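You operate a simulated robot arm through the tools that you are given. There is no shell and no other tool. Be economical: measure what you need, move in short steps, check, and stop when the job is done.

The job below is to be done with a simulated two-armed robot. You get a single attempt, and the scene is never put back.

JOB
Take the lid off the grease tin on the top of the packing bench and lay it down there. Fetch the green tin from the top of the jumbo bench and set it on the top of frame two. Take the green brush from the top of the care bench and leave it on the white filter. Turn the humidifier dial to 70 %. Take the teal tote and put it on the teal cover. Open the humidifier lid. Do these in any order. Set down upright: green tin, teal tote.

The check looks at the end state, three seconds after you hand in, the way a careful person would. Anything else that was tipped, shoved, dropped, spilled or broken makes it a failure. Lids that push on must go on centred and level and be pressed home; caps that screw on are set level and turned clockwise until they are tight.

ROBOT AND FRAMES
Two 7-joint arms with two-finger parallel grippers on one trunk, on a base that drives. Base frame: it is fixed to the floor where the robot stands at the start and does not move with it; the origin is under the middle of the robot, x ahead of it, y to its left, z up; the surface under the hand at the start is at about z = 780. Readings come in mm, rad, newtons and seconds.
The left shoulder is at the start at [77, 182, 1062], the right one opposite. With the tool pointing down near the work surface each hand reaches from about 300 to 760 mm from the robot's upright axis, wherever it stands, measured 20 degrees to its own side. Places, roughly: grease tin [500, -250, 750]; green brush (7x4x5 cm) [-13400, -6000, 900]; green tin (4x4x6 cm) [-12100, 3100, 900]; humidifier dial [-12400, -5600, 500]; humidifier lid [-12300, -5800, 700]; teal cover (22x18x2 cm) [-13100, -5800, 900]; teal tote (18x12x15 cm) [-14400, -5200, 600]; top of frame two [-10700, 1700, 1400]; white filter (14x11x3 cm) [-10500, -5800, 800]. Payload 3.91 kg a hand.
The TCP of each hand is the grasp point between the finger pads, 30 mm short of the fingertips. In the tool frame z runs along the fingers and y along their closing line. Largest opening 110 mm; finger width 20, thickness 10; the body of the gripper, 48 by 112 mm, starts 55 mm behind the TCP.
Orientation is that of the tool frame in the base frame, as a unit quaternion [x, y, z, w]. With the fingers straight down and closing along the base's y, the tool's x points along the base's -x, its y along +y and its z along -z.

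CONTROLS
- The arms move only by the tool step_arm. It takes "left_rows", "right_rows" or both (then of equal length, played together; a hand with none holds still); each is a list of rows, each a list of 7 numbers: the opening, from 0 (shut) to 1 (fully open), then the shift along the tool's x, y, z in mm, then the turn, a rotation vector about the tool's x, y, z in rad. In form: [[grip, dx, dy, dz, rx, ry, rz], ...]. A call has 1 to 8 rows; each row shifts and turns the commanded pose from where the row before left it, along the tool's axes as they then stand. Rows are played at 5 a second. More than 50 mm and 0.15 rad between two rows, or a gripper value outside its range, and nothing of the call is played. Where a pose cannot be reached the arm comes as near as it can. A force on the tool above 40 N (or 10 N above the force at the start of the call, whichever is more), or a blocked arm, ends the call early, and 0.2 s more pass. Each finger travels about 72 mm/s and halts on what it meets, pressing with about 36 N; the grip force reading is that of the motor and also rises with nothing between the fingers. The clock runs only during rows and for 0.2 s after the last one: add rows that do not move to give the fingers time. The reply holds the time, the measured pose of the TCP, the force on the tool along the base axes, the opening and the grip force, in the units named above and with some noise, with the torque about the TCP (base axes, N m) and any sound that the robot's microphone picked up.
- Cameras (640 x 400 px; columns grow to the right, rows downward): "scene" is now at [217.5, -46.6, 1235.6]; the picture's right is [-0.52, -0.86, 0.00], its down [-0.51, 0.31, -0.81] and it looks along [0.69, -0.42, -0.59] (base axes); focal length 277 px, centre (320, 200). "left" rides on the left gripper at [72, -17, -103] in its tool frame; the picture's right is [0.23, 0.97, 0.00], its down [-0.76, 0.18, -0.62] and it looks along [-0.61, 0.14, 0.78] (tool axes); focal length 222 px, centre (320, 200). "right" rides on the right gripper at [72, 17, -103] in its tool frame; the picture's right is [-0.23, 0.97, 0.00], its down [-0.76, -0.18, -0.62] and it looks along [-0.61, -0.14, 0.78] (tool axes); focal length 222 px, centre (320, 200). There is no depth. A picture from a camera that has moved, and an enlarged one, comes with that camera's place and axes in the base frame and with its lens. The place of the scene camera against the robot may be out by one fixed shift of up to 12 mm in any direction.
- camera(camera): a new picture of that camera. It takes no simulated time.
- slide_trunk(by): slides the trunk up (or, below 0, down) by that many mm; the arms and the scene camera ride with it, the base frame stays. It gives what a move gives, with no picture.
- base_move(legs): drives the robot by 1 to 6 legs, each [ahead, left, turn to the left] in mm, mm and rad, along the robot's own axes; the way and the turn of a leg run together, so that a leg with both is an arc; at most 1500 mm and 3.142 rad a leg. The arms and the cameras ride along, it lands a little off, and it stops where it bumps. It gives what a move gives.
- aim_head(pan, tilt): turns the head with the scene camera to pan (to the left, within 1.396 rad either way) and tilt (down, from -0.506 to 1.204), counted from straight ahead of the robot. It gives what a move gives.
- close_up(camera, box): a new picture of the part [left, top, right, bottom] of that camera's present view, enlarged. It takes no simulated time.
- finish_job(): hands the job in; it is judged then, once.

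Work in short steps. Places have to be worked out from the pictures, the camera data and where the tool is seen: move nearer, look again, correct. Check each grasp and each placing, and mend what went wrong. You have 165 turns and 122 pictures in all, those below and enlarged ones among them. Open the grippers and draw the arms clear of the work before you hand the job in, unless the task says otherwise; then end with one line.

The tools are called after "Call:" as name(argument=value, ...) on one line, values as JSON. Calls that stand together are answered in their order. step_arm: Moves the arms, as the interface text tells. Its arguments: {"type":"object","properties":{"left_rows":{"type":"array","items":{"type":"array","items":{"type":"number"}}},"right_rows":{"type":"array","items":{"type":"array","items":{"type":"number"}}}},"required":[]} The other tools are called the same way: slide_trunk (by) slides the trunk up or down; base_move (legs) drives the base; aim_head (pan, tilt) turns the head that bears the scene camera; camera (camera) takes a picture; close_up (camera, box) takes an enlarged picture of a part of a camera's view; finish_job () hands the job in.

At the start:

```text
clock: 0.0
left_position: [430.8, -35.1, 1072.9]
left_ee_rot: [0.0, 1.0, -0.001, 0.0]
left_wrist_force: [0.0, 0.4, -0.6]
left_torque: [0.01, 0.03, -0.02]
left_width: 109.8
left_gripper_force: 0.2
right_position: [363.1, -379.0, 1086.3]
right_ee_rot: [0.001, 1.0, -0.001, 0.001]
right_wrist_force: [0.1, -0.6, 0.6]
right_torque: [0.01, 0.03, -0.02]
right_width: 110.1
right_gripper_force: 0.0
trunk travel left (down, up): [-325.0, 189.0]
robot x, y, heading: [-1.9, -1.9, 0.004]
head pan, tilt: [-0.545, 0.632]
```

scene: 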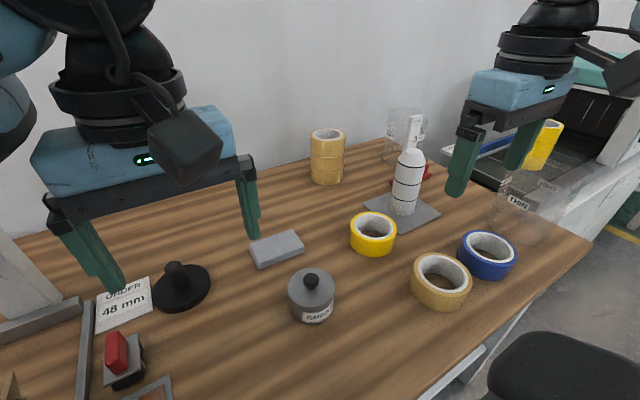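
right: 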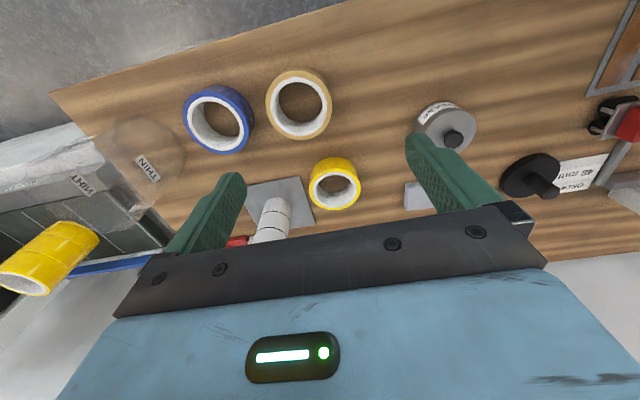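
left: 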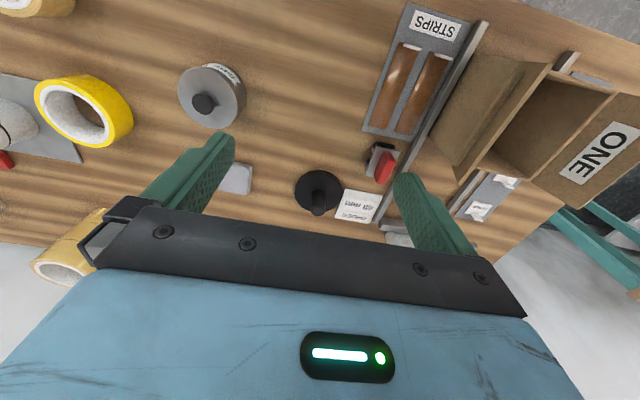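

The grease tin's knob triangulates to about (486,-194,840) from the scene and left views. I'll look closer at the tin first.

Call:
close_up(camera="scene", box=[240, 220, 400, 340])

Call:
close_up(camera="left", box=[140, 40, 300, 140])

```text
3.33 times, centred on (320, 280) of scene
camera zoom: at [217.5, -46.6, 1235.6], right [-0.52, -0.86, 0.0], down [-0.51, 0.31, -0.81], along [0.69, -0.42, -0.59], focal length 922 px, centre (320, -67)
```

zoom: 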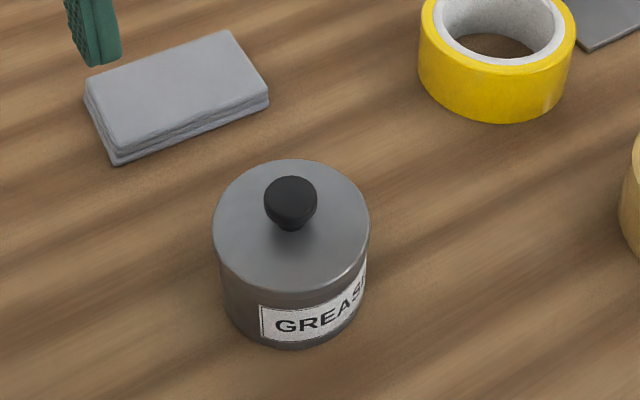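

```text
4.00 times, centred on (220, 90) of left
camera zoom: at [359.0, -51.3, 1177.5], right [-0.23, 0.97, 0.0], down [0.76, 0.18, 0.62], along [0.61, 0.14, -0.78], focal length 888 px, centre (720, 640)
```

zoom: 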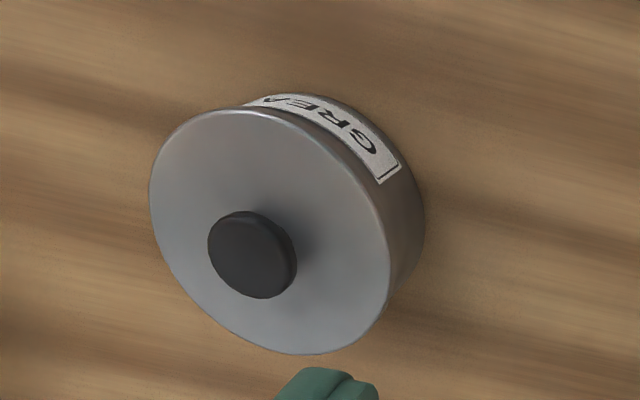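

The knob is at about (491,-200,832). I'll bring the right hand above it while the left hand moves out of the way.

Call:
step_arm(right_rows=[[1, -25.6, 35.8, 20, 0, 0, 0], [1, -25.6, 35.8, 20, 0, 0, 0], [1, -25.6, 35.8, 20, 0, 0, 0], [1, -25.6, 35.8, 20, 0, 0, 0], [1, -25.6, 35.8, 20, 0, 0, 0], [0.6, 0, 0, 0, 0, 0, 0]], left_rows=[[1, 0, 40, 0, 0, 0, 0], [1, 0, 40, 0, 0, 0, 0], [1, 0, 40, 0, 0, 0, 0], [1, 0, 40, 0, 0, 0, 0], [1, 0, 40, 0, 0, 0, 0], [1, 0, 0, 0, 0, 0, 0]])

Call:
camera(camera="right")

```text
clock: 1.4
left_position: [430.8, 165.3, 1073.9]
left_ee_rot: [0.001, 1.0, 0.001, 0.0]
left_wrist_force: [0.1, 0.6, 0.1]
left_torque: [0.02, -0.01, 0.0]
left_width: 110.0
left_gripper_force: 0.1
right_position: [489.7, -201.9, 986.1]
right_ee_rot: [0.0, 1.0, 0.001, 0.001]
right_wrist_force: [0.6, -0.2, 0.1]
right_torque: [0.02, 0.01, 0.01]
right_width: 65.9
right_gripper_force: 0.1
trunk travel left (down, up): [-325.0, 189.0]
robot x, y, heading: [0.8, 0.9, -0.005]
head pan, tilt: [-0.545, 0.632]
```

```text
116 pictures are left
camera right: at [417.4, -184.6, 1090.2], right [0.23, 0.97, 0.0], down [0.76, -0.18, 0.62], along [0.61, -0.14, -0.78], focal length 222 px, centre (320, 200)
```

right: 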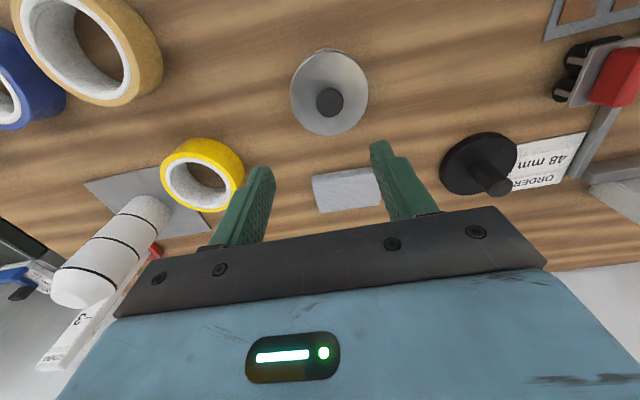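

Intersecting the wrist rays puts the knob nearer (479,-187,862). I'll correct and go lower to re-check.

Call:
step_arm(right_rows=[[0.6, 5, 7, 25, 0, 0, 0], [0.6, 5, 7, 25, 0, 0, 0], [0.6, 0, 0, 0, 0, 0, 0]])

Call:
close_up(camera="right", box=[220, 20, 420, 220])

```text
clock: 2.2
left_position: [431.4, 165.1, 1073.7]
left_ee_rot: [0.0, 1.0, 0.0, 0.0]
left_wrist_force: [0.4, 0.4, -0.1]
left_torque: [0.04, 0.02, 0.03]
left_width: 109.8
left_gripper_force: 0.0
right_position: [480.1, -186.1, 935.1]
right_ee_rot: [0.0, 1.0, 0.0, 0.0]
right_wrist_force: [-0.4, -0.4, 0.2]
right_torque: [0.03, 0.02, -0.02]
right_width: 66.1
right_gripper_force: 0.1
trunk travel left (down, up): [-325.0, 189.0]
robot x, y, heading: [-2.1, 2.7, -0.001]
head pan, tilt: [-0.545, 0.632]
```

```text
2.00 times, centred on (320, 120) of right
camera zoom: at [408.2, -169.9, 1040.2], right [0.23, 0.97, 0.0], down [0.76, -0.18, 0.62], along [0.61, -0.14, -0.78], focal length 444 px, centre (320, 360)
```

zoom: 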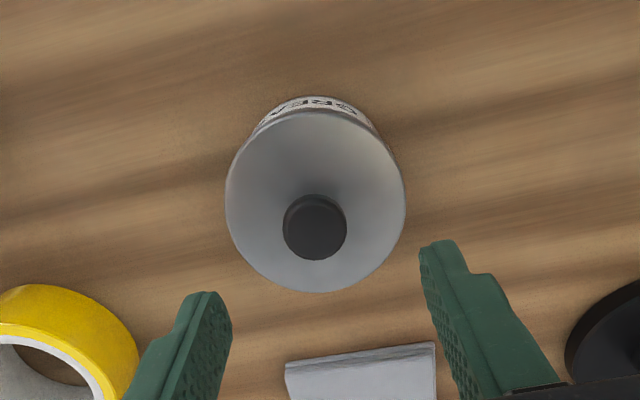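

Knob confirmed at (478,-188), top near z≈868. I'll lower so the fingertips flank it.

Call:
step_arm(right_rows=[[0.6, 2, -1.5, 30, 0, 0, 0], [0.5, 0, 0, 20, 0, 0, 0], [0.5, 0, 0, 13, 0, 0, 0], [0.5, 0, 0, 0, 0, 0, 0]])

Call:
camera(camera="right")

Call:
close_up(camera="scene", box=[220, 200, 400, 340])

```text
clock: 3.2
left_position: [431.2, 165.4, 1073.6]
left_ee_rot: [0.0, 1.0, -0.001, 0.001]
left_wrist_force: [-0.7, -0.2, -0.4]
left_torque: [0.0, -0.04, 0.02]
left_width: 110.0
left_gripper_force: 0.0
right_position: [479.0, -188.5, 871.8]
right_ee_rot: [0.0, 1.0, 0.001, 0.001]
right_wrist_force: [0.4, -0.5, 0.3]
right_torque: [0.01, 0.02, -0.01]
right_width: 55.2
right_gripper_force: 0.0
trunk travel left (down, up): [-325.0, 189.0]
robot x, y, heading: [-0.1, -0.2, 0.001]
head pan, tilt: [-0.545, 0.632]
```

```text
114 pictures are left
camera right: at [406.7, -171.5, 976.6], right [0.23, 0.97, 0.0], down [0.76, -0.18, 0.62], along [0.61, -0.14, -0.78], focal length 222 px, centre (320, 200)
```

right: 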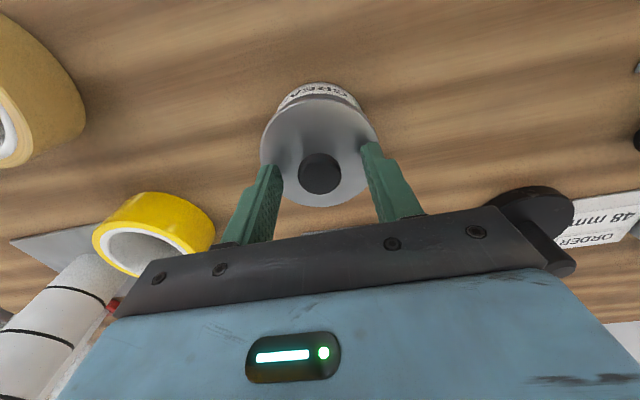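

```text
2.86 times, centred on (310, 270) of scene
camera zoom: at [217.4, -46.6, 1235.6], right [-0.52, -0.86, 0.0], down [-0.5, 0.31, -0.81], along [0.69, -0.42, -0.59], focal length 791 px, centre (349, 0)
```

zoom: 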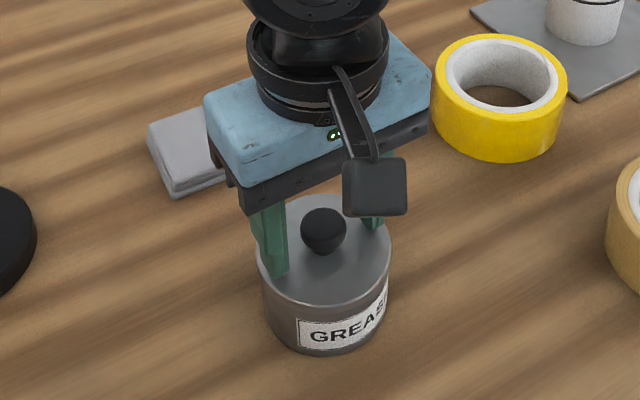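

The knob is centred between the fingers. I'll go a few millimetres lower and close on it.

Call:
step_arm(right_rows=[[0.5, 0, 0, 4, 0, 0, 0], [0.3, 0, 0, 0, 0, 0, 0], [0.1, 0, 0, 0, 0, 0, 0], [0.1, 0, 0, 0, 0, 0, 0], [0.1, 0, 0, 0, 0, 0, 0]])

```text
clock: 4.4
left_position: [431.0, 165.1, 1073.4]
left_ee_rot: [-0.001, 1.0, 0.0, 0.0]
left_wrist_force: [0.1, -1.0, 0.9]
left_torque: [0.02, -0.04, 0.0]
left_width: 110.1
left_gripper_force: 0.1
right_position: [478.9, -187.3, 868.9]
right_ee_rot: [0.0, 1.0, 0.0, 0.001]
right_wrist_force: [0.5, -5.2, 8.7]
right_torque: [-0.16, 0.04, 0.0]
right_width: 26.2
right_gripper_force: 35.6
trunk travel left (down, up): [-325.0, 189.0]
robot x, y, heading: [2.7, 0.0, -0.001]
head pan, tilt: [-0.545, 0.632]
```

Gripped at 26 mm. Lifting straight up a little to see whether the lid comes off.

Call:
step_arm(right_rows=[[0.1, 0, 0, -4, 0, 0, 0], [0.1, 0, 0, -8, 0, 0, 0], [0.1, 0, 0, -20, 0, 0, 0], [0.1, 0, 0, -30, 0, 0, 0], [0.1, 0, 0, 0, 0, 0, 0]])

Call:
camera(camera="scene")

```text
clock: 5.6
left_position: [431.1, 164.7, 1073.4]
left_ee_rot: [0.0, 1.0, 0.0, -0.001]
left_wrist_force: [0.4, 0.0, 0.6]
left_torque: [-0.02, 0.02, -0.02]
left_width: 110.0
left_gripper_force: 0.1
right_position: [478.4, -187.8, 931.6]
right_ee_rot: [0.0, 1.0, 0.0, -0.001]
right_wrist_force: [0.8, -0.4, 0.1]
right_torque: [0.02, 0.02, 0.03]
right_width: 25.9
right_gripper_force: 36.5
trunk travel left (down, up): [-325.0, 189.0]
robot x, y, heading: [3.7, 1.8, 0.003]
head pan, tilt: [-0.545, 0.632]
heard: snap
```

```text
112 pictures are left
camera scene: at [217.9, -46.7, 1235.5], right [-0.52, -0.86, 0.0], down [-0.51, 0.31, -0.81], along [0.69, -0.42, -0.59], focal length 277 px, centre (320, 200)
```

scene: 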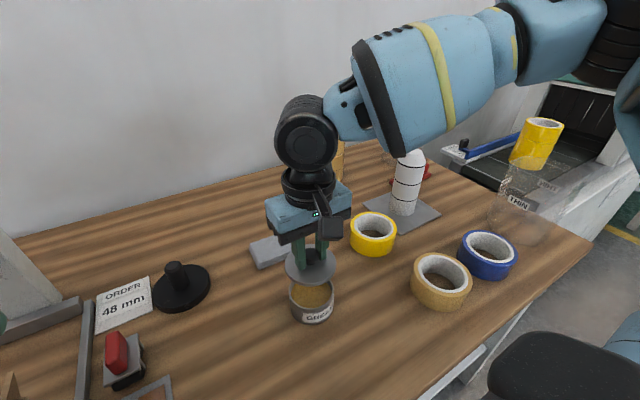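

The lid snapped off. Moving it to the clear patch around (490,-60) and lowering most of the way.

Call:
step_arm(right_rows=[[0.1, 0, 45, 0, 0, 0, 0], [0.1, 0, 45, 0, 0, 0, 0], [0.1, -10, 38, 0, 0, 0, 0], [0.1, 0, 0, 40, 0, 0, 0], [0.1, 0, 0, 40, 0, 0, 0], [0.1, 0, 0, 0, 0, 0, 0]])

Call:
camera(camera="scene")

```text
clock: 6.8
left_position: [432.1, 165.1, 1074.0]
left_ee_rot: [0.0, 1.0, 0.001, 0.0]
left_wrist_force: [0.3, -1.8, 0.5]
left_torque: [0.04, -0.01, 0.03]
left_width: 110.1
left_gripper_force: 0.1
right_position: [476.6, -120.7, 867.8]
right_ee_rot: [0.0, 1.0, 0.002, 0.003]
right_wrist_force: [-3.5, -0.3, 9.0]
right_torque: [-0.25, 0.16, -0.1]
right_width: 26.2
right_gripper_force: 35.7
right hand out of reach, approached as far as the arm can: row 2, 3
trunk travel left (down, up): [-325.0, 189.0]
robot x, y, heading: [-2.0, 1.7, -0.0]
head pan, tilt: [-0.545, 0.632]
stopped in row 5 (right hand): the force on the tool passed its limit at 64 N (the readings are from after the stop); the commanded pose is now the measured one
```

```text
111 pictures are left
camera scene: at [216.7, -46.6, 1235.8], right [-0.52, -0.86, 0.0], down [-0.5, 0.31, -0.81], along [0.69, -0.42, -0.59], focal length 277 px, centre (320, 200)
```

scene: 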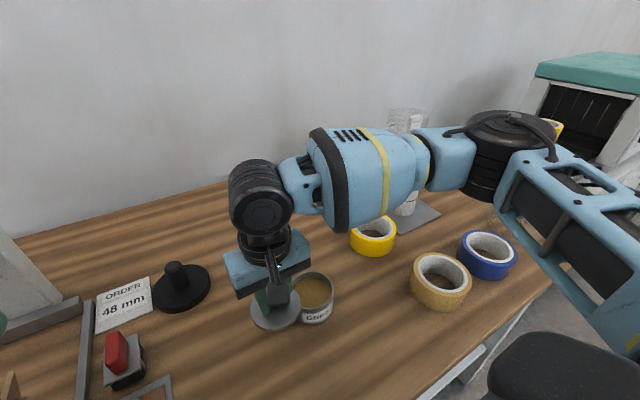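

Too far across for the right arm; the lid stopped on the tin's edge. I'll rise and go to (375,-240), clear of tin and tape, instead.

Call:
step_arm(right_rows=[[0.1, 0, 0, -30, 0, 0, 0], [0.1, 0, 0, -45, 0, 0, 0], [0.1, 34, -30, 0, 0, 0, 0], [0.1, 34, -40, 0, 0, 0, 0], [0.1, 34, -35, 0, 0, 0, 0], [0.1, 0, -14, 0, 0, 0, 0], [0.1, 0, 0, 0, 0, 0, 0]])

Call:
camera(camera="scene")

```text
refused: row 4 steps farther than a row can; nothing moved
```

```text
110 pictures are left
camera scene: at [216.7, -46.6, 1235.8], right [-0.52, -0.86, 0.0], down [-0.5, 0.31, -0.81], along [0.69, -0.42, -0.59], focal length 277 px, centre (320, 200)
```

scene: 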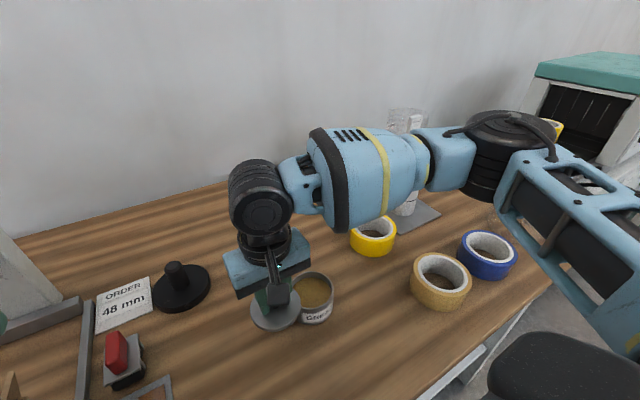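

One row was too long; same route with shorter rows.

Call:
step_arm(right_rows=[[0.1, 0, 0, -30, 0, 0, 0], [0.1, 0, 0, -45, 0, 0, 0], [0.1, 34, -30, 0, 0, 0, 0], [0.1, 34, -30, 0, 0, 0, 0], [0.1, 34, -30, 0, 0, 0, 0], [0.1, 0, -29, 0, 0, 0, 0], [0.1, 0, 0, 0, 0, 0, 0]])

Call:
camera(camera="scene")

```text
clock: 8.4
left_position: [431.5, 165.5, 1073.0]
left_ee_rot: [-0.001, 1.0, 0.0, 0.0]
left_wrist_force: [0.9, 0.3, -0.2]
left_torque: [-0.01, 0.03, -0.01]
left_width: 109.9
left_gripper_force: 0.0
right_position: [375.9, -239.5, 941.0]
right_ee_rot: [0.0, 1.0, 0.002, 0.002]
right_wrist_force: [0.0, 0.6, -0.2]
right_torque: [-0.01, 0.02, 0.0]
right_width: 26.4
right_gripper_force: 36.1
trunk travel left (down, up): [-325.0, 189.0]
robot x, y, heading: [1.6, 1.4, 0.001]
head pan, tilt: [-0.545, 0.632]
```

```text
109 pictures are left
camera scene: at [217.7, -46.4, 1235.6], right [-0.52, -0.86, 0.0], down [-0.51, 0.31, -0.81], along [0.69, -0.42, -0.59], focal length 277 px, centre (320, 200)
```

scene: 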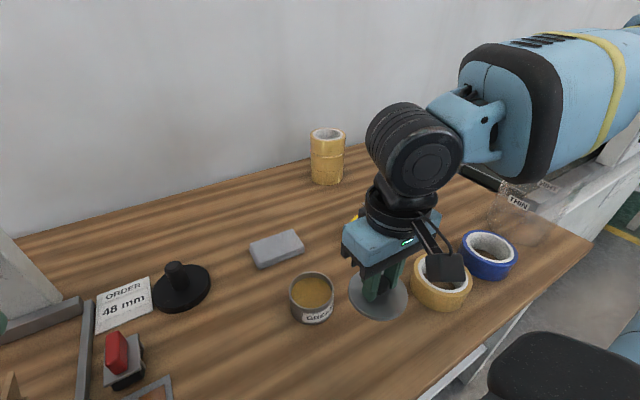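

The tin stands undisturbed. Lowering the lid here, slowly near the top.

Call:
step_arm(right_rows=[[0.1, 0, 0, 45, 0, 0, 0], [0.1, 0, 0, 40, 0, 0, 0], [0.1, 0, 0, 12, 0, 0, 0], [0.1, 0, 0, 5, 0, 0, 0], [0.1, 0, 0, 5, 0, 0, 0], [0.1, 0, 0, 0, 0, 0, 0]])

```text
clock: 9.8
left_position: [431.9, 165.5, 1074.6]
left_ee_rot: [0.0, 1.0, 0.0, 0.0]
left_wrist_force: [-0.2, -0.1, -0.1]
left_torque: [0.02, -0.02, 0.0]
left_width: 110.0
left_gripper_force: 0.1
right_position: [377.7, -238.6, 833.9]
right_ee_rot: [0.0, 1.0, 0.002, 0.003]
right_wrist_force: [-0.2, 0.4, -1.0]
right_torque: [0.01, -0.01, -0.01]
right_width: 26.0
right_gripper_force: 36.2
trunk travel left (down, up): [-325.0, 189.0]
robot x, y, heading: [0.8, 1.5, -0.003]
head pan, tilt: [-0.545, 0.632]
```

Call:
step_arm(right_rows=[[0.1, 0, 0, 3, 0, 0, 0], [0.1, 0, 0, 3, 0, 0, 0], [0.1, 0, 0, 3, 0, 0, 0], [0.1, 0, 0, 3, 0, 0, 0], [0.1, 0, 0, 3, 0, 0, 0]])

Call:
close_up(camera="scene", box=[280, 220, 460, 340])

```text
clock: 11.0
left_position: [430.9, 164.6, 1075.0]
left_ee_rot: [0.0, 1.0, 0.0, 0.0]
left_wrist_force: [-0.2, -0.4, -0.2]
left_torque: [-0.02, 0.01, 0.04]
left_width: 110.1
left_gripper_force: 0.0
right_position: [376.9, -238.8, 818.9]
right_ee_rot: [0.0, 1.0, 0.002, 0.003]
right_wrist_force: [-0.4, 0.6, 0.3]
right_torque: [-0.01, 0.0, 0.01]
right_width: 26.6
right_gripper_force: 36.1
trunk travel left (down, up): [-325.0, 189.0]
robot x, y, heading: [-2.5, 0.4, 0.006]
head pan, tilt: [-0.545, 0.632]
```

```text
3.33 times, centred on (370, 280) of scene
camera zoom: at [217.7, -46.7, 1235.6], right [-0.52, -0.86, 0.0], down [-0.51, 0.31, -0.81], along [0.69, -0.42, -0.59], focal length 922 px, centre (153, -67)
```

zoom: 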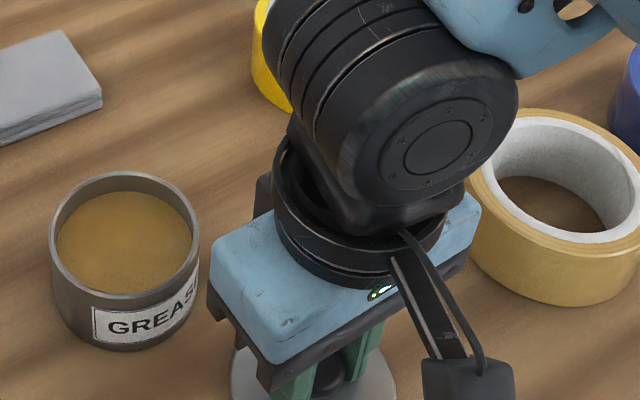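

Still free of the bench; keep lowering in 3 mm steps.

Call:
step_arm(right_rows=[[0.1, 0, 0, 3, 0, 0, 0], [0.1, 0, 0, 2, 0, 0, 0], [0.1, 0, 0, 2, 0, 0, 0], [0.1, 0, 0, 2, 0, 0, 0]])

```text
clock: 11.6
left_position: [429.9, 165.6, 1074.7]
left_ee_rot: [-0.001, 1.0, -0.001, 0.0]
left_wrist_force: [0.3, -0.3, 0.0]
left_torque: [0.0, 0.04, 0.04]
left_width: 110.2
left_gripper_force: 0.1
right_position: [377.4, -239.0, 816.6]
right_ee_rot: [0.0, 1.0, 0.0, 0.007]
right_wrist_force: [-6.3, -2.8, 22.2]
right_torque: [-0.04, 0.59, 0.01]
right_width: 26.3
right_gripper_force: 36.4
trunk travel left (down, up): [-325.0, 189.0]
robot x, y, heading: [-0.1, -2.0, 0.0]
head pan, tilt: [-0.545, 0.632]
stopped in row 2 (right hand): the force on the tool passed its limit at 45 N (the readings are from after the stop); the commanded pose is now the measured one
```

Contact with the bench at TCP z≈817. Releasing and rising.

Call:
step_arm(right_rows=[[0.3, 0, 0, 0, 0, 0, 0], [0.6, 0, 0, 0, 0, 0, 0], [0.6, 0, 0, 0, 0, 0, 0], [0.6, 0, 0, -30, 0, 0, 0], [0.6, 0, 0, -45, 0, 0, 0], [0.6, 0, 0, -45, 0, 0, 0], [0.6, 0, 0, -45, 0, 0, 0], [0.6, 0, 0, -45, 0, 0, 0]])

Call:
camera(camera="right")

```text
clock: 13.4
left_position: [430.7, 165.1, 1073.8]
left_ee_rot: [0.0, 1.0, 0.0, 0.0]
left_wrist_force: [0.4, -0.2, 0.0]
left_torque: [0.03, 0.0, 0.01]
left_width: 109.9
left_gripper_force: 0.1
right_position: [374.5, -239.3, 1026.5]
right_ee_rot: [-0.001, 1.0, 0.001, 0.006]
right_wrist_force: [-0.1, 0.4, 0.0]
right_torque: [0.01, -0.04, -0.02]
right_width: 66.2
right_gripper_force: 0.1
trunk travel left (down, up): [-325.0, 189.0]
robot x, y, heading: [0.4, 1.1, 0.001]
head pan, tilt: [-0.545, 0.632]
```

```text
107 pictures are left
camera right: at [301.7, -223.4, 1130.4], right [0.23, 0.97, 0.0], down [0.76, -0.18, 0.63], along [0.62, -0.14, -0.78], focal length 222 px, centre (320, 200)
```

right: 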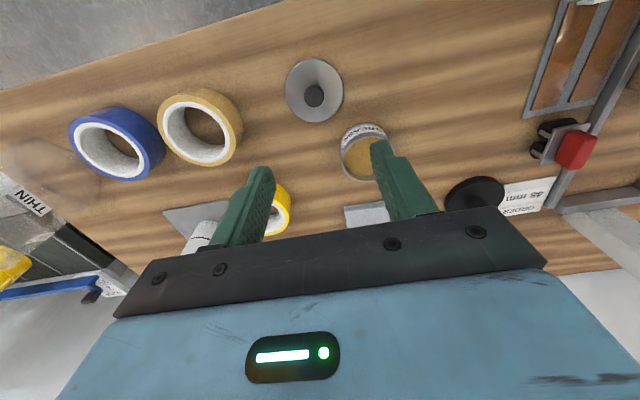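

The lid lies on the bench. Now raise and tuck the arms for driving, and look to both sides with the head.

Call:
step_arm(right_rows=[[0.6, 10, -30, -30, 0, 0, 0], [0.6, 10, -30, -30, 0, 0, 0]], left_rows=[[0.6, 40, 10, 0, 0, 0, 0], [0.6, 30, 10, 0, 0, 0, 0]])

Call:
aim_head(pan=1.39, tilt=0.2)

Call:
camera(camera="scene")

Call:
aim_head(pan=-1.39, tilt=0.2)

Call:
camera(camera="scene")

```text
clock: 14.0
left_position: [359.7, 184.2, 1073.7]
left_ee_rot: [0.0, 1.0, 0.0, 0.0]
left_wrist_force: [-0.3, -0.8, 0.6]
left_torque: [0.01, 0.01, 0.02]
left_width: 66.1
left_gripper_force: 0.0
right_position: [354.0, -300.6, 1086.3]
right_ee_rot: [-0.001, 1.0, 0.001, 0.005]
right_wrist_force: [-0.6, 0.1, 0.0]
right_torque: [0.02, -0.03, 0.02]
right_width: 66.0
right_gripper_force: 0.1
trunk travel left (down, up): [-325.0, 189.0]
robot x, y, heading: [1.9, 0.9, -0.003]
head pan, tilt: [-0.545, 0.632]
```

```text
clock: 15.9
left_position: [360.5, 183.6, 1073.8]
left_ee_rot: [0.0, 1.0, 0.001, 0.0]
left_wrist_force: [-0.5, -0.5, 1.4]
left_torque: [0.0, 0.02, -0.03]
left_width: 65.9
left_gripper_force: 0.1
right_position: [354.0, -299.9, 1086.2]
right_ee_rot: [0.0, 1.0, 0.001, 0.006]
right_wrist_force: [-0.3, 0.2, 0.5]
right_torque: [0.01, 0.02, 0.0]
right_width: 65.6
right_gripper_force: 0.0
trunk travel left (down, up): [-325.0, 189.0]
robot x, y, heading: [4.0, 0.8, -0.003]
head pan, tilt: [1.389, 0.201]
```

```text
106 pictures are left
camera scene: at [159.7, 90.0, 1275.0], right [0.98, -0.18, 0.0], down [-0.04, -0.2, -0.98], along [0.18, 0.96, -0.2], focal length 277 px, centre (320, 200)
```

scene: 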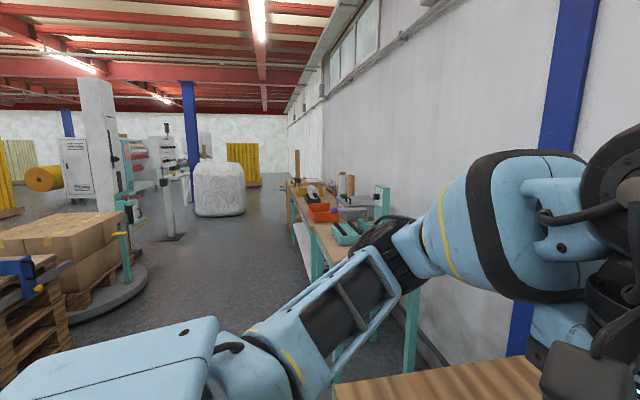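

```text
clock: 18.3
left_position: [360.2, 183.6, 1073.4]
left_ee_rot: [0.0, 1.0, 0.0, 0.0]
left_wrist_force: [-0.1, 0.9, 0.3]
left_torque: [0.02, 0.01, 0.0]
left_width: 65.8
left_gripper_force: 0.1
right_position: [354.5, -299.6, 1085.8]
right_ee_rot: [0.0, 1.0, 0.001, 0.006]
right_wrist_force: [-0.4, 0.1, -0.4]
right_torque: [0.02, -0.01, 0.0]
right_width: 65.9
right_gripper_force: 0.0
trunk travel left (down, up): [-325.0, 189.0]
robot x, y, heading: [2.5, 2.9, 0.002]
head pan, tilt: [-1.389, 0.201]
```

```text
105 pictures are left
camera scene: at [159.6, -93.3, 1275.1], right [-0.98, -0.18, 0.0], down [-0.04, 0.2, -0.98], along [0.18, -0.96, -0.2], focal length 277 px, centre (320, 200)
```

scene: 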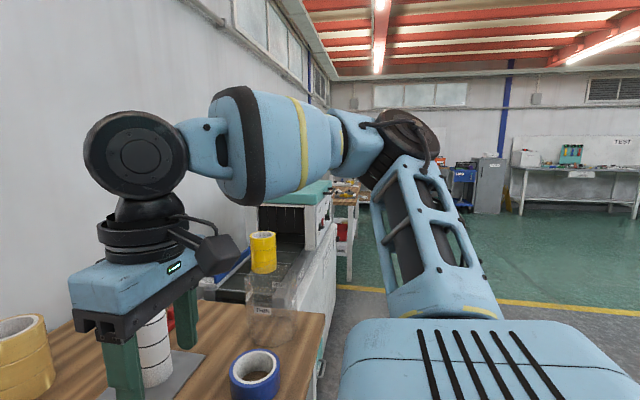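

Back off the bench a little, then turn right by ~1.9 rad to look behind.

Call:
base_move(legs=[[-350, 0, 0], [0, 0, -2.2]])

Call:
aim_head(pan=0.0, tilt=0.15)

Call:
camera(camera="scene")

Call:
aim_head(pan=-1.39, tilt=0.15)

Call:
camera(camera="scene")

```text
clock: 25.8
left_position: [-412.9, -399.3, 1073.9]
left_ee_rot: [0.891, 0.454, 0.0, 0.001]
left_wrist_force: [0.7, -0.7, -0.7]
left_torque: [-0.01, 0.0, 0.01]
left_width: 65.8
left_gripper_force: 0.1
right_position: [-802.1, -111.6, 1085.9]
right_ee_rot: [0.891, 0.454, -0.005, 0.003]
right_wrist_force: [0.8, 0.8, -0.4]
right_torque: [0.0, -0.03, -0.01]
right_width: 66.1
right_gripper_force: 0.0
trunk travel left (down, up): [-325.0, 189.0]
robot x, y, heading: [-349.3, 1.1, -2.201]
head pan, tilt: [-1.389, 0.201]
```

```text
clock: 27.4
left_position: [-413.3, -399.2, 1073.1]
left_ee_rot: [0.891, 0.453, 0.0, 0.0]
left_wrist_force: [0.0, -0.8, 0.2]
left_torque: [0.02, -0.01, 0.01]
left_width: 65.9
left_gripper_force: 0.2
right_position: [-801.9, -111.0, 1086.7]
right_ee_rot: [0.89, 0.455, -0.006, 0.004]
right_wrist_force: [0.5, 0.3, -0.7]
right_torque: [-0.01, 0.01, 0.0]
right_width: 66.1
right_gripper_force: 0.0
trunk travel left (down, up): [-325.0, 189.0]
robot x, y, heading: [-348.0, 0.8, -2.2]
head pan, tilt: [0.0, 0.15]
```

```text
104 pictures are left
camera scene: at [-482.5, -188.6, 1279.8], right [-0.81, 0.59, 0.0], down [0.09, 0.12, -0.99], along [-0.58, -0.8, -0.15], focal length 277 px, centre (320, 200)
```

scene: 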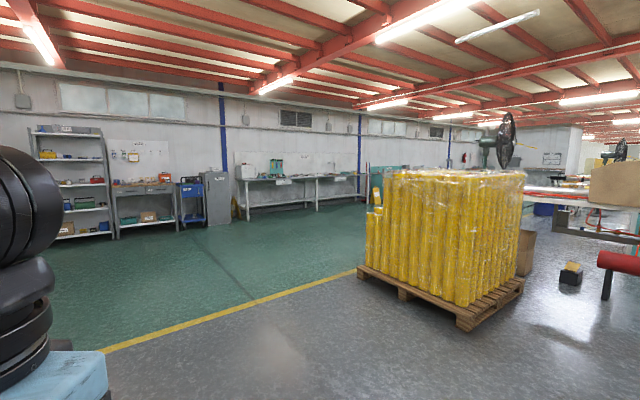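

```text
clock: 28.9
left_position: [-411.7, -399.1, 1073.9]
left_ee_rot: [0.891, 0.455, 0.001, 0.0]
left_wrist_force: [-0.4, -0.7, -0.1]
left_torque: [-0.02, 0.0, 0.01]
left_width: 65.7
left_gripper_force: 0.0
right_position: [-801.6, -111.5, 1085.7]
right_ee_rot: [0.89, 0.455, -0.005, 0.004]
right_wrist_force: [0.7, -0.1, -0.2]
right_torque: [0.01, 0.01, 0.0]
right_width: 65.9
right_gripper_force: 0.1
trunk travel left (down, up): [-325.0, 189.0]
robot x, y, heading: [-349.8, 0.9, -2.201]
head pan, tilt: [-1.389, 0.15]
```

```text
103 pictures are left
camera scene: at [-511.7, -73.6, 1279.8], right [0.43, 0.9, 0.0], down [0.13, -0.06, -0.99], along [-0.89, 0.43, -0.15], focal length 277 px, centre (320, 200)
```

scene: 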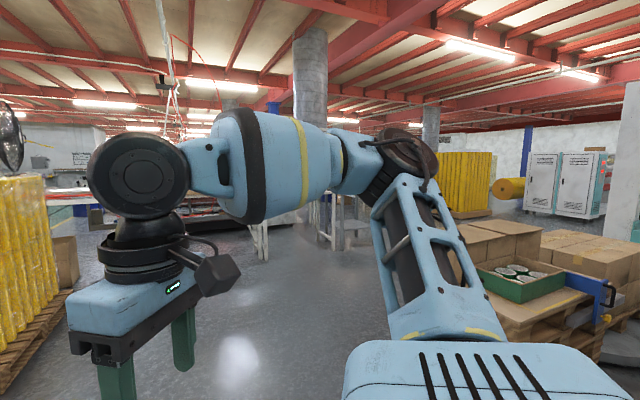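

The yellow roll pallet occupies about x -2500…-3800, y -1100…-2400; the green floor beyond it is open. I'll drive to about (-2000,-3300) and face -x.

Call:
base_move(legs=[[0, 0, 0.166], [1500, 0, 0], [1500, 0, 0], [700, 0, 0], [0, 0, -1.107]])

Call:
aim_head(pan=0.0, tilt=0.1)

Call:
camera(camera="scene")

```text
clock: 50.2
left_position: [-2374.6, -3485.3, 1074.1]
left_ee_rot: [1.0, -0.005, 0.001, 0.0]
left_wrist_force: [-1.1, 0.2, 0.4]
left_torque: [-0.02, -0.01, 0.0]
left_width: 66.0
left_gripper_force: 0.1
right_position: [-2363.8, -3001.1, 1086.2]
right_ee_rot: [1.0, -0.005, -0.006, 0.001]
right_wrist_force: [-0.1, -0.4, -0.1]
right_torque: [-0.02, 0.0, 0.0]
right_width: 66.1
right_gripper_force: 0.1
trunk travel left (down, up): [-325.0, 189.0]
robot x, y, heading: [-2013.9, -3308.3, 3.13]
head pan, tilt: [-1.389, 0.15]
```

```text
clock: 51.8
left_position: [-2374.4, -3486.1, 1073.2]
left_ee_rot: [1.0, -0.006, 0.0, 0.0]
left_wrist_force: [-0.4, -0.5, 0.2]
left_torque: [-0.03, 0.02, 0.01]
left_width: 65.9
left_gripper_force: 0.1
right_position: [-2365.0, -2999.9, 1085.7]
right_ee_rot: [1.0, -0.004, -0.006, 0.001]
right_wrist_force: [-0.2, 0.6, -0.3]
right_torque: [-0.01, -0.02, 0.01]
right_width: 66.0
right_gripper_force: 0.0
trunk travel left (down, up): [-325.0, 189.0]
robot x, y, heading: [-2012.1, -3305.3, 3.131]
head pan, tilt: [0.0, 0.099]
```

```text
102 pictures are left
camera scene: at [-2239.1, -3303.5, 1284.4], right [0.01, 1.0, 0.0], down [0.1, 0.0, -1.0], along [-0.99, 0.01, -0.1], focal length 277 px, centre (320, 200)
```

scene: 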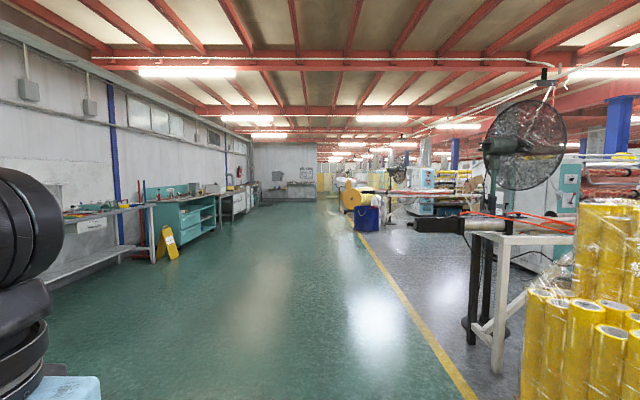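

The green lane is clear ahead. Driving along it at y≈-3900 to about x=-9000.

Call:
base_move(legs=[[1450, 300, 0], [1450, 300, 0], [1500, 0, 0], [1500, 0, 0], [1100, 0, 0]])

Call:
camera(camera="scene")

```text
clock: 85.4
left_position: [-9395.2, -4069.2, 1073.5]
left_ee_rot: [1.0, 0.003, 0.0, 0.0]
left_wrist_force: [0.7, 0.4, -0.5]
left_torque: [0.01, -0.03, -0.01]
left_width: 66.1
left_gripper_force: 0.0
right_position: [-9395.8, -3583.8, 1086.0]
right_ee_rot: [1.0, 0.005, -0.006, 0.001]
right_wrist_force: [0.2, -0.4, -0.4]
right_torque: [0.01, 0.03, -0.03]
right_width: 66.0
right_gripper_force: 0.0
trunk travel left (down, up): [-325.0, 189.0]
robot x, y, heading: [-9039.4, -3880.4, -3.135]
head pan, tilt: [0.0, 0.099]
```

```text
101 pictures are left
camera scene: at [-9264.6, -3884.4, 1284.4], right [-0.01, 1.0, 0.0], down [0.1, 0.0, -0.99], along [-0.99, -0.01, -0.1], focal length 277 px, centre (320, 200)
```

scene: 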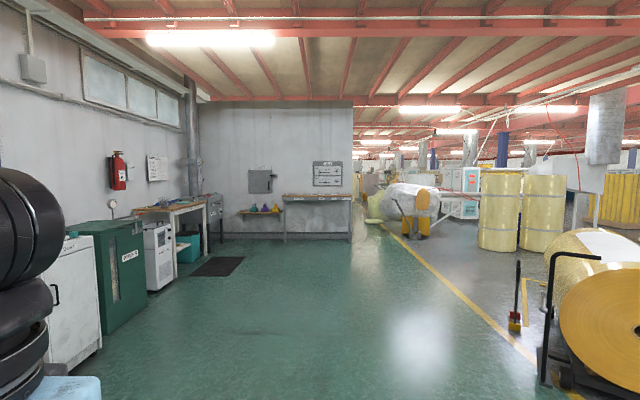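

The care area is ahead on the left. Zooming in on it.

Call:
close_up(camera="scene", box=[30, 150, 290, 312])

```text
2.46 times, centred on (160, 231) of scene
camera zoom: at [-9264.6, -3884.4, 1284.4], right [-0.01, 1.0, 0.0], down [0.1, 0.0, -0.99], along [-0.99, -0.01, -0.1], focal length 681 px, centre (714, 124)
```

zoom: 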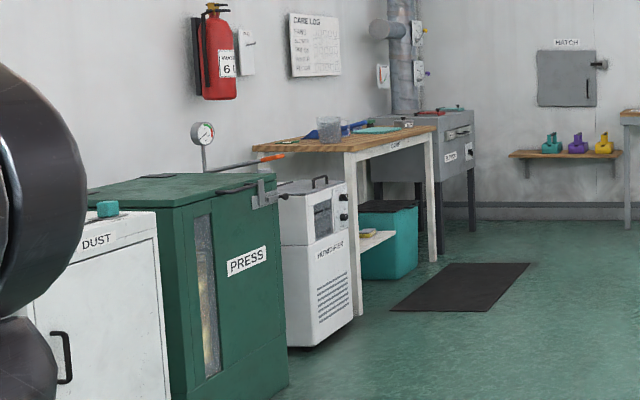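

Humidifier with knobs on its +y face, care bench beyond, tote on the wall shelf. Driving to (-12400,-4750) and turning to face -y.

Call:
base_move(legs=[[1450, 0, 0], [1450, 430, 0], [440, 420, 0], [0, 0, 1.565]])

Call:
aim_head(pan=0.0, tilt=0.5)

Call:
camera(camera="scene")

```text
refused: leg 2 is longer than a leg can be; nothing moved
```

```text
clock: 86.3
left_position: [-9395.3, -4068.7, 1073.0]
left_ee_rot: [1.0, 0.005, 0.0, 0.001]
left_wrist_force: [-0.5, 1.2, -0.1]
left_torque: [-0.01, 0.01, 0.0]
left_width: 66.0
left_gripper_force: 0.0
right_position: [-9395.6, -3583.9, 1086.6]
right_ee_rot: [1.0, 0.005, -0.006, 0.0]
right_wrist_force: [-0.6, -0.1, -0.2]
right_torque: [-0.01, 0.0, 0.01]
right_width: 65.9
right_gripper_force: 0.0
trunk travel left (down, up): [-325.0, 189.0]
robot x, y, heading: [-9037.2, -3882.9, -3.128]
head pan, tilt: [0.0, 0.499]
```

```text
99 pictures are left
camera scene: at [-9263.3, -3884.3, 1247.4], right [-0.01, 1.0, 0.0], down [0.48, 0.0, -0.88], along [-0.88, -0.01, -0.48], focal length 277 px, centre (320, 200)
```

scene: 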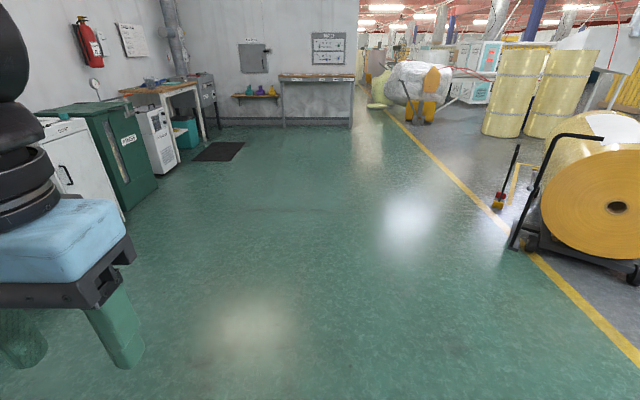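

A leg was too long; splitting it.

Call:
base_move(legs=[[1450, 0, 0], [1000, 400, 0], [910, 450, 0], [0, 0, 1.56]])

Call:
camera(camera="scene")

```text
clock: 107.3
left_position: [-12179.1, -5161.2, 1073.7]
left_ee_rot: [0.695, 0.719, 0.0, -0.001]
left_wrist_force: [0.0, 0.5, -0.7]
left_torque: [-0.04, 0.0, -0.04]
left_width: 66.1
left_gripper_force: 0.1
right_position: [-12664.3, -5171.8, 1086.5]
right_ee_rot: [0.695, 0.719, -0.005, 0.005]
right_wrist_force: [0.5, 0.2, 0.3]
right_torque: [-0.01, -0.01, 0.01]
right_width: 65.9
right_gripper_force: 0.1
trunk travel left (down, up): [-325.0, 189.0]
robot x, y, heading: [-12375.2, -4806.3, -1.539]
head pan, tilt: [0.0, 0.499]
```

```text
98 pictures are left
camera scene: at [-12364.4, -5038.0, 1247.4], right [-1.0, -0.03, 0.0], down [-0.02, 0.48, -0.88], along [0.03, -0.88, -0.48], focal length 277 px, centre (320, 200)
```

scene: 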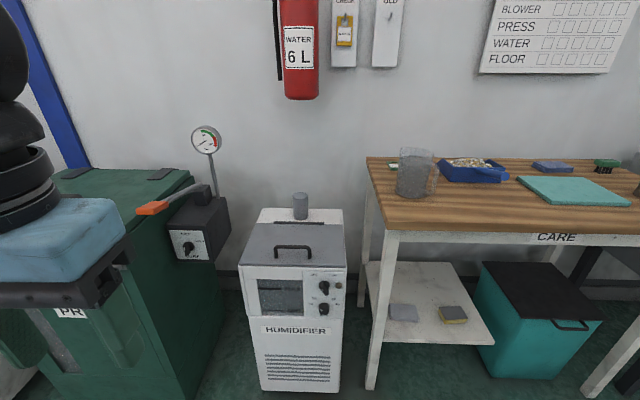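

Clear view of humidifier, cover and brush. Zooming on the humidifier controls and on the bench.

Call:
close_up(camera="scene", box=[230, 190, 360, 340])

Call:
close_up(camera="scene", box=[360, 140, 640, 260])

```text
2.67 times, centred on (295, 265) of scene
camera zoom: at [-12364.4, -5038.0, 1247.4], right [-1.0, -0.03, 0.0], down [-0.02, 0.48, -0.88], along [0.03, -0.88, -0.48], focal length 738 px, centre (387, 27)
```

zoom: 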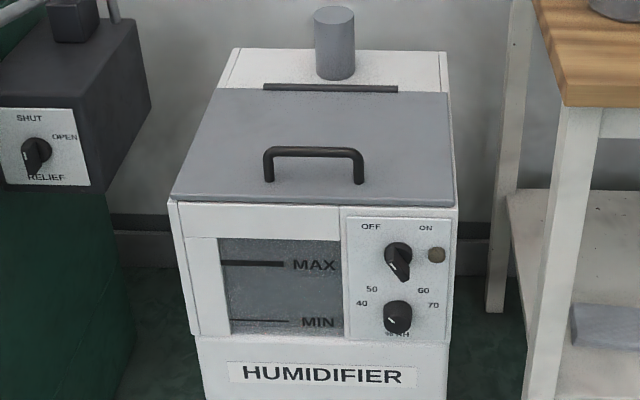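

```text
2.29 times, centred on (500, 200) of scene
camera zoom: at [-12364.4, -5038.0, 1247.4], right [-1.0, -0.03, 0.0], down [-0.02, 0.48, -0.88], along [0.03, -0.88, -0.48], focal length 632 px, centre (-91, 200)
```

zoom: 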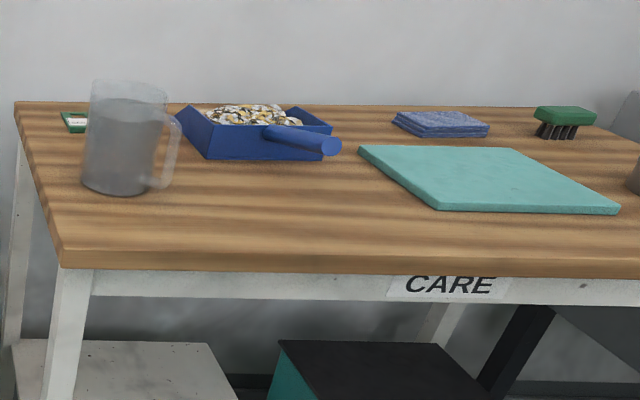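

Zoom hard on the dial.

Call:
close_up(camera="scene", box=[296, 262, 352, 318])

```text
7.14 times, centred on (324, 290) of scene
camera zoom: at [-12364.4, -5038.0, 1247.4], right [-1.0, -0.03, 0.0], down [-0.02, 0.48, -0.88], along [0.03, -0.88, -0.48], focal length 1977 px, centre (291, -443)
```

zoom: 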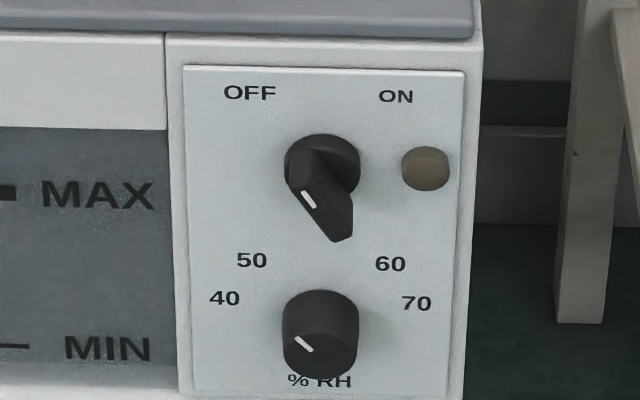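

The pointer seems near 50 and the target 70 is to the right. I'll lower the trunk for a more frontal view and better reach at z≈500.

Call:
slide_trunk(by=-300)

Call:
camera(camera="scene")

Call:
camera(camera="right")

```text
clock: 109.4
left_position: [-12175.9, -5165.9, 831.4]
left_ee_rot: [0.695, 0.719, 0.009, -0.001]
left_wrist_force: [0.7, -5.5, -7.9]
left_torque: [0.03, -0.24, 0.13]
left_width: 65.9
left_gripper_force: 0.0
right_position: [-12663.9, -5176.4, 846.8]
right_ee_rot: [0.695, 0.719, -0.001, 0.001]
right_wrist_force: [0.7, 0.2, 0.1]
right_torque: [-0.01, 0.01, -0.02]
right_width: 66.1
right_gripper_force: 0.0
trunk travel left (down, up): [-89.0, 425.0]
robot x, y, heading: [-12376.3, -4806.7, -1.537]
head pan, tilt: [0.0, 0.499]
stopped: the force on the tool passed its limit at 63 N (the readings are from after the stop); the commanded pose is now the measured one
```

```text
94 pictures are left
camera scene: at [-12360.2, -5122.3, 985.7], right [-1.0, -0.05, 0.0], down [-0.02, 0.48, -0.88], along [0.04, -0.88, -0.48], focal length 277 px, centre (320, 200)
```

scene: 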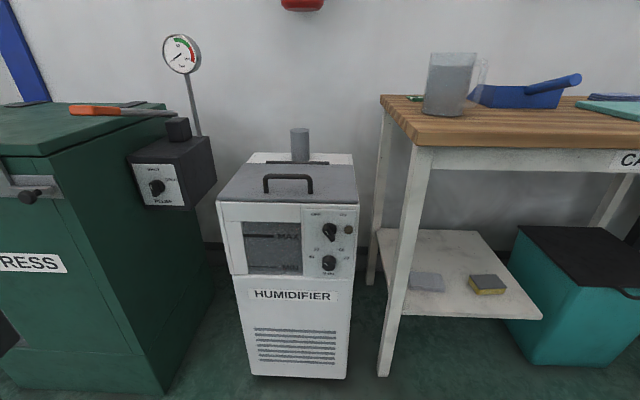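

```text
93 pictures are left
camera right: at [-12649.1, -5102.5, 951.4], right [0.98, -0.19, 0.0], down [-0.15, -0.76, 0.63], along [-0.12, -0.61, -0.78], focal length 222 px, centre (320, 200)
```

right: 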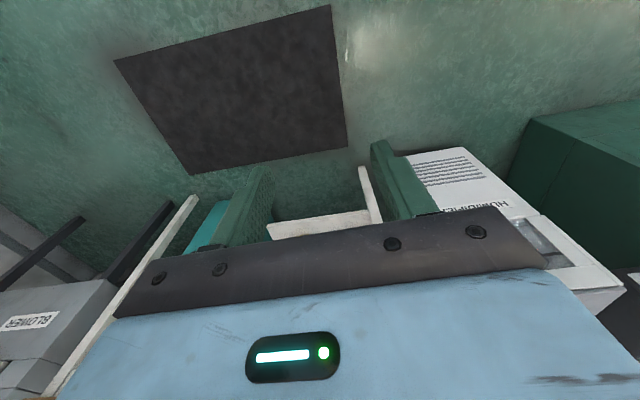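

The trunk stopped on a force at the left hand. Checking what the left hand touches.

Call:
camera(camera="left")

Call:
aim_head(pan=0.9, tilt=0.6)

Call:
camera(camera="scene")

```text
92 pictures are left
camera left: at [-12196.8, -5095.2, 936.2], right [0.97, 0.26, 0.01], down [0.2, -0.76, 0.62], along [0.17, -0.59, -0.79], focal length 222 px, centre (320, 200)
```

left: 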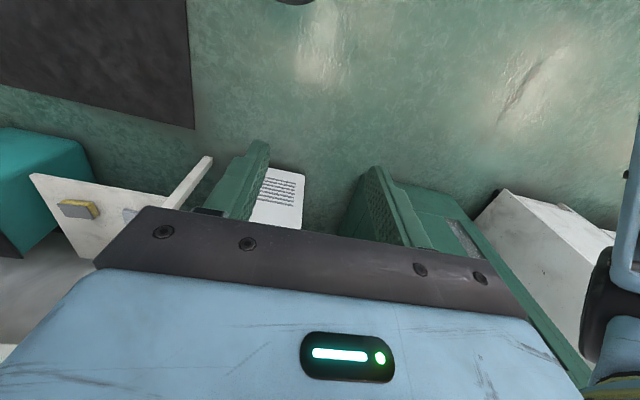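

```text
clock: 110.6
left_position: [-12177.4, -5166.4, 831.8]
left_ee_rot: [0.696, 0.718, 0.007, 0.0]
left_wrist_force: [0.2, 0.1, -0.6]
left_torque: [0.03, -0.02, -0.02]
left_width: 66.3
left_gripper_force: 0.1
right_position: [-12664.1, -5175.2, 849.1]
right_ee_rot: [0.695, 0.719, -0.002, 0.002]
right_wrist_force: [-0.6, -0.2, -0.1]
right_torque: [0.03, -0.02, 0.0]
right_width: 66.2
right_gripper_force: 0.1
trunk travel left (down, up): [-89.0, 425.0]
robot x, y, heading: [-12376.6, -4806.8, -1.539]
head pan, tilt: [0.901, 0.6]
```

```text
91 pictures are left
camera scene: at [-12293.6, -5083.5, 977.2], right [-0.59, -0.8, 0.0], down [-0.45, 0.34, -0.83], along [0.66, -0.49, -0.56], focal length 277 px, centre (320, 200)
```

scene: 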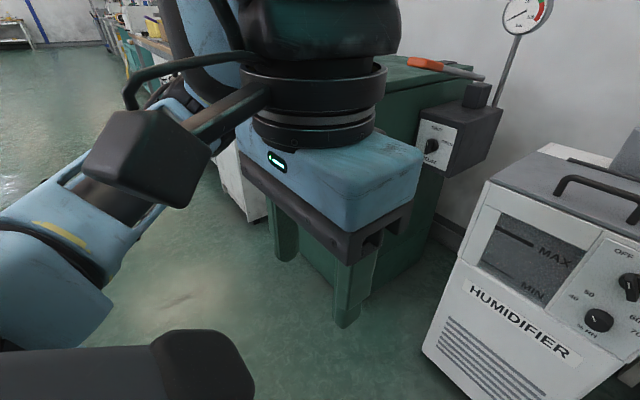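

Forces are back to zero; the hand is clear of everything (most likely the arm's own tuck). The dial triangulates to (-12358,-5625,543). I'll bring the right hand forward and swing the fingers to point at the panel.

Call:
step_arm(right_rows=[[0.6, -28, 35, 0, 0, 0, 0], [0.6, -28, 35, 0, 0, 0, 0], [0.6, -28, 35, 0, 0, 0, 0], [0.6, -28, 35, 0, 0, 0, 0], [0.6, -28, 35, 0, 0, 0, 0], [0.6, 0, 35, 0, 0, 0, 0]])

Call:
step_arm(right_rows=[[0.6, 0, 0, 0, 0, -0.143, 0], [0.6, 0, 0, 0, 0, -0.143, 0], [0.6, 0, 0, 0, 0, -0.143, 0], [0.6, 0, 0, 0, 0, -0.143, 0], [0.6, 0, 0, 0, 0, -0.143, 0], [0.6, 0, 0, 0, 0, -0.143, 0], [0.6, 0, 0, 0, 0, -0.143, 0], [0.6, 0, 0, 0, 0, -0.143, 0]])

```text
clock: 112.0
left_position: [-12177.1, -5163.7, 833.5]
left_ee_rot: [0.695, 0.719, 0.007, 0.0]
left_wrist_force: [-0.8, -0.3, 0.9]
left_torque: [-0.03, 0.0, 0.0]
left_width: 65.8
left_gripper_force: 0.1
right_position: [-12494.7, -5312.5, 851.7]
right_ee_rot: [0.695, 0.719, -0.001, 0.003]
right_wrist_force: [-0.3, 0.3, 0.3]
right_torque: [0.0, -0.04, 0.02]
right_width: 65.8
right_gripper_force: 0.0
right hand out of reach, approached as far as the arm can: row 5, 6
trunk travel left (down, up): [-89.0, 425.0]
robot x, y, heading: [-12375.3, -4806.6, -1.535]
head pan, tilt: [0.901, 0.6]
```

```text
clock: 113.8
left_position: [-12176.0, -5165.0, 833.4]
left_ee_rot: [0.695, 0.719, 0.008, 0.001]
left_wrist_force: [0.2, -0.3, -0.5]
left_torque: [-0.02, 0.0, 0.03]
left_width: 66.0
left_gripper_force: 0.0
right_position: [-12489.9, -5318.1, 852.3]
right_ee_rot: [0.585, 0.603, -0.376, 0.391]
right_wrist_force: [-0.3, -0.1, -0.7]
right_torque: [0.04, -0.01, 0.02]
right_width: 66.2
right_gripper_force: 0.0
right hand out of reach, approached as far as the arm can: row 8
trunk travel left (down, up): [-89.0, 425.0]
robot x, y, heading: [-12375.1, -4808.1, -1.536]
head pan, tilt: [0.901, 0.6]
```

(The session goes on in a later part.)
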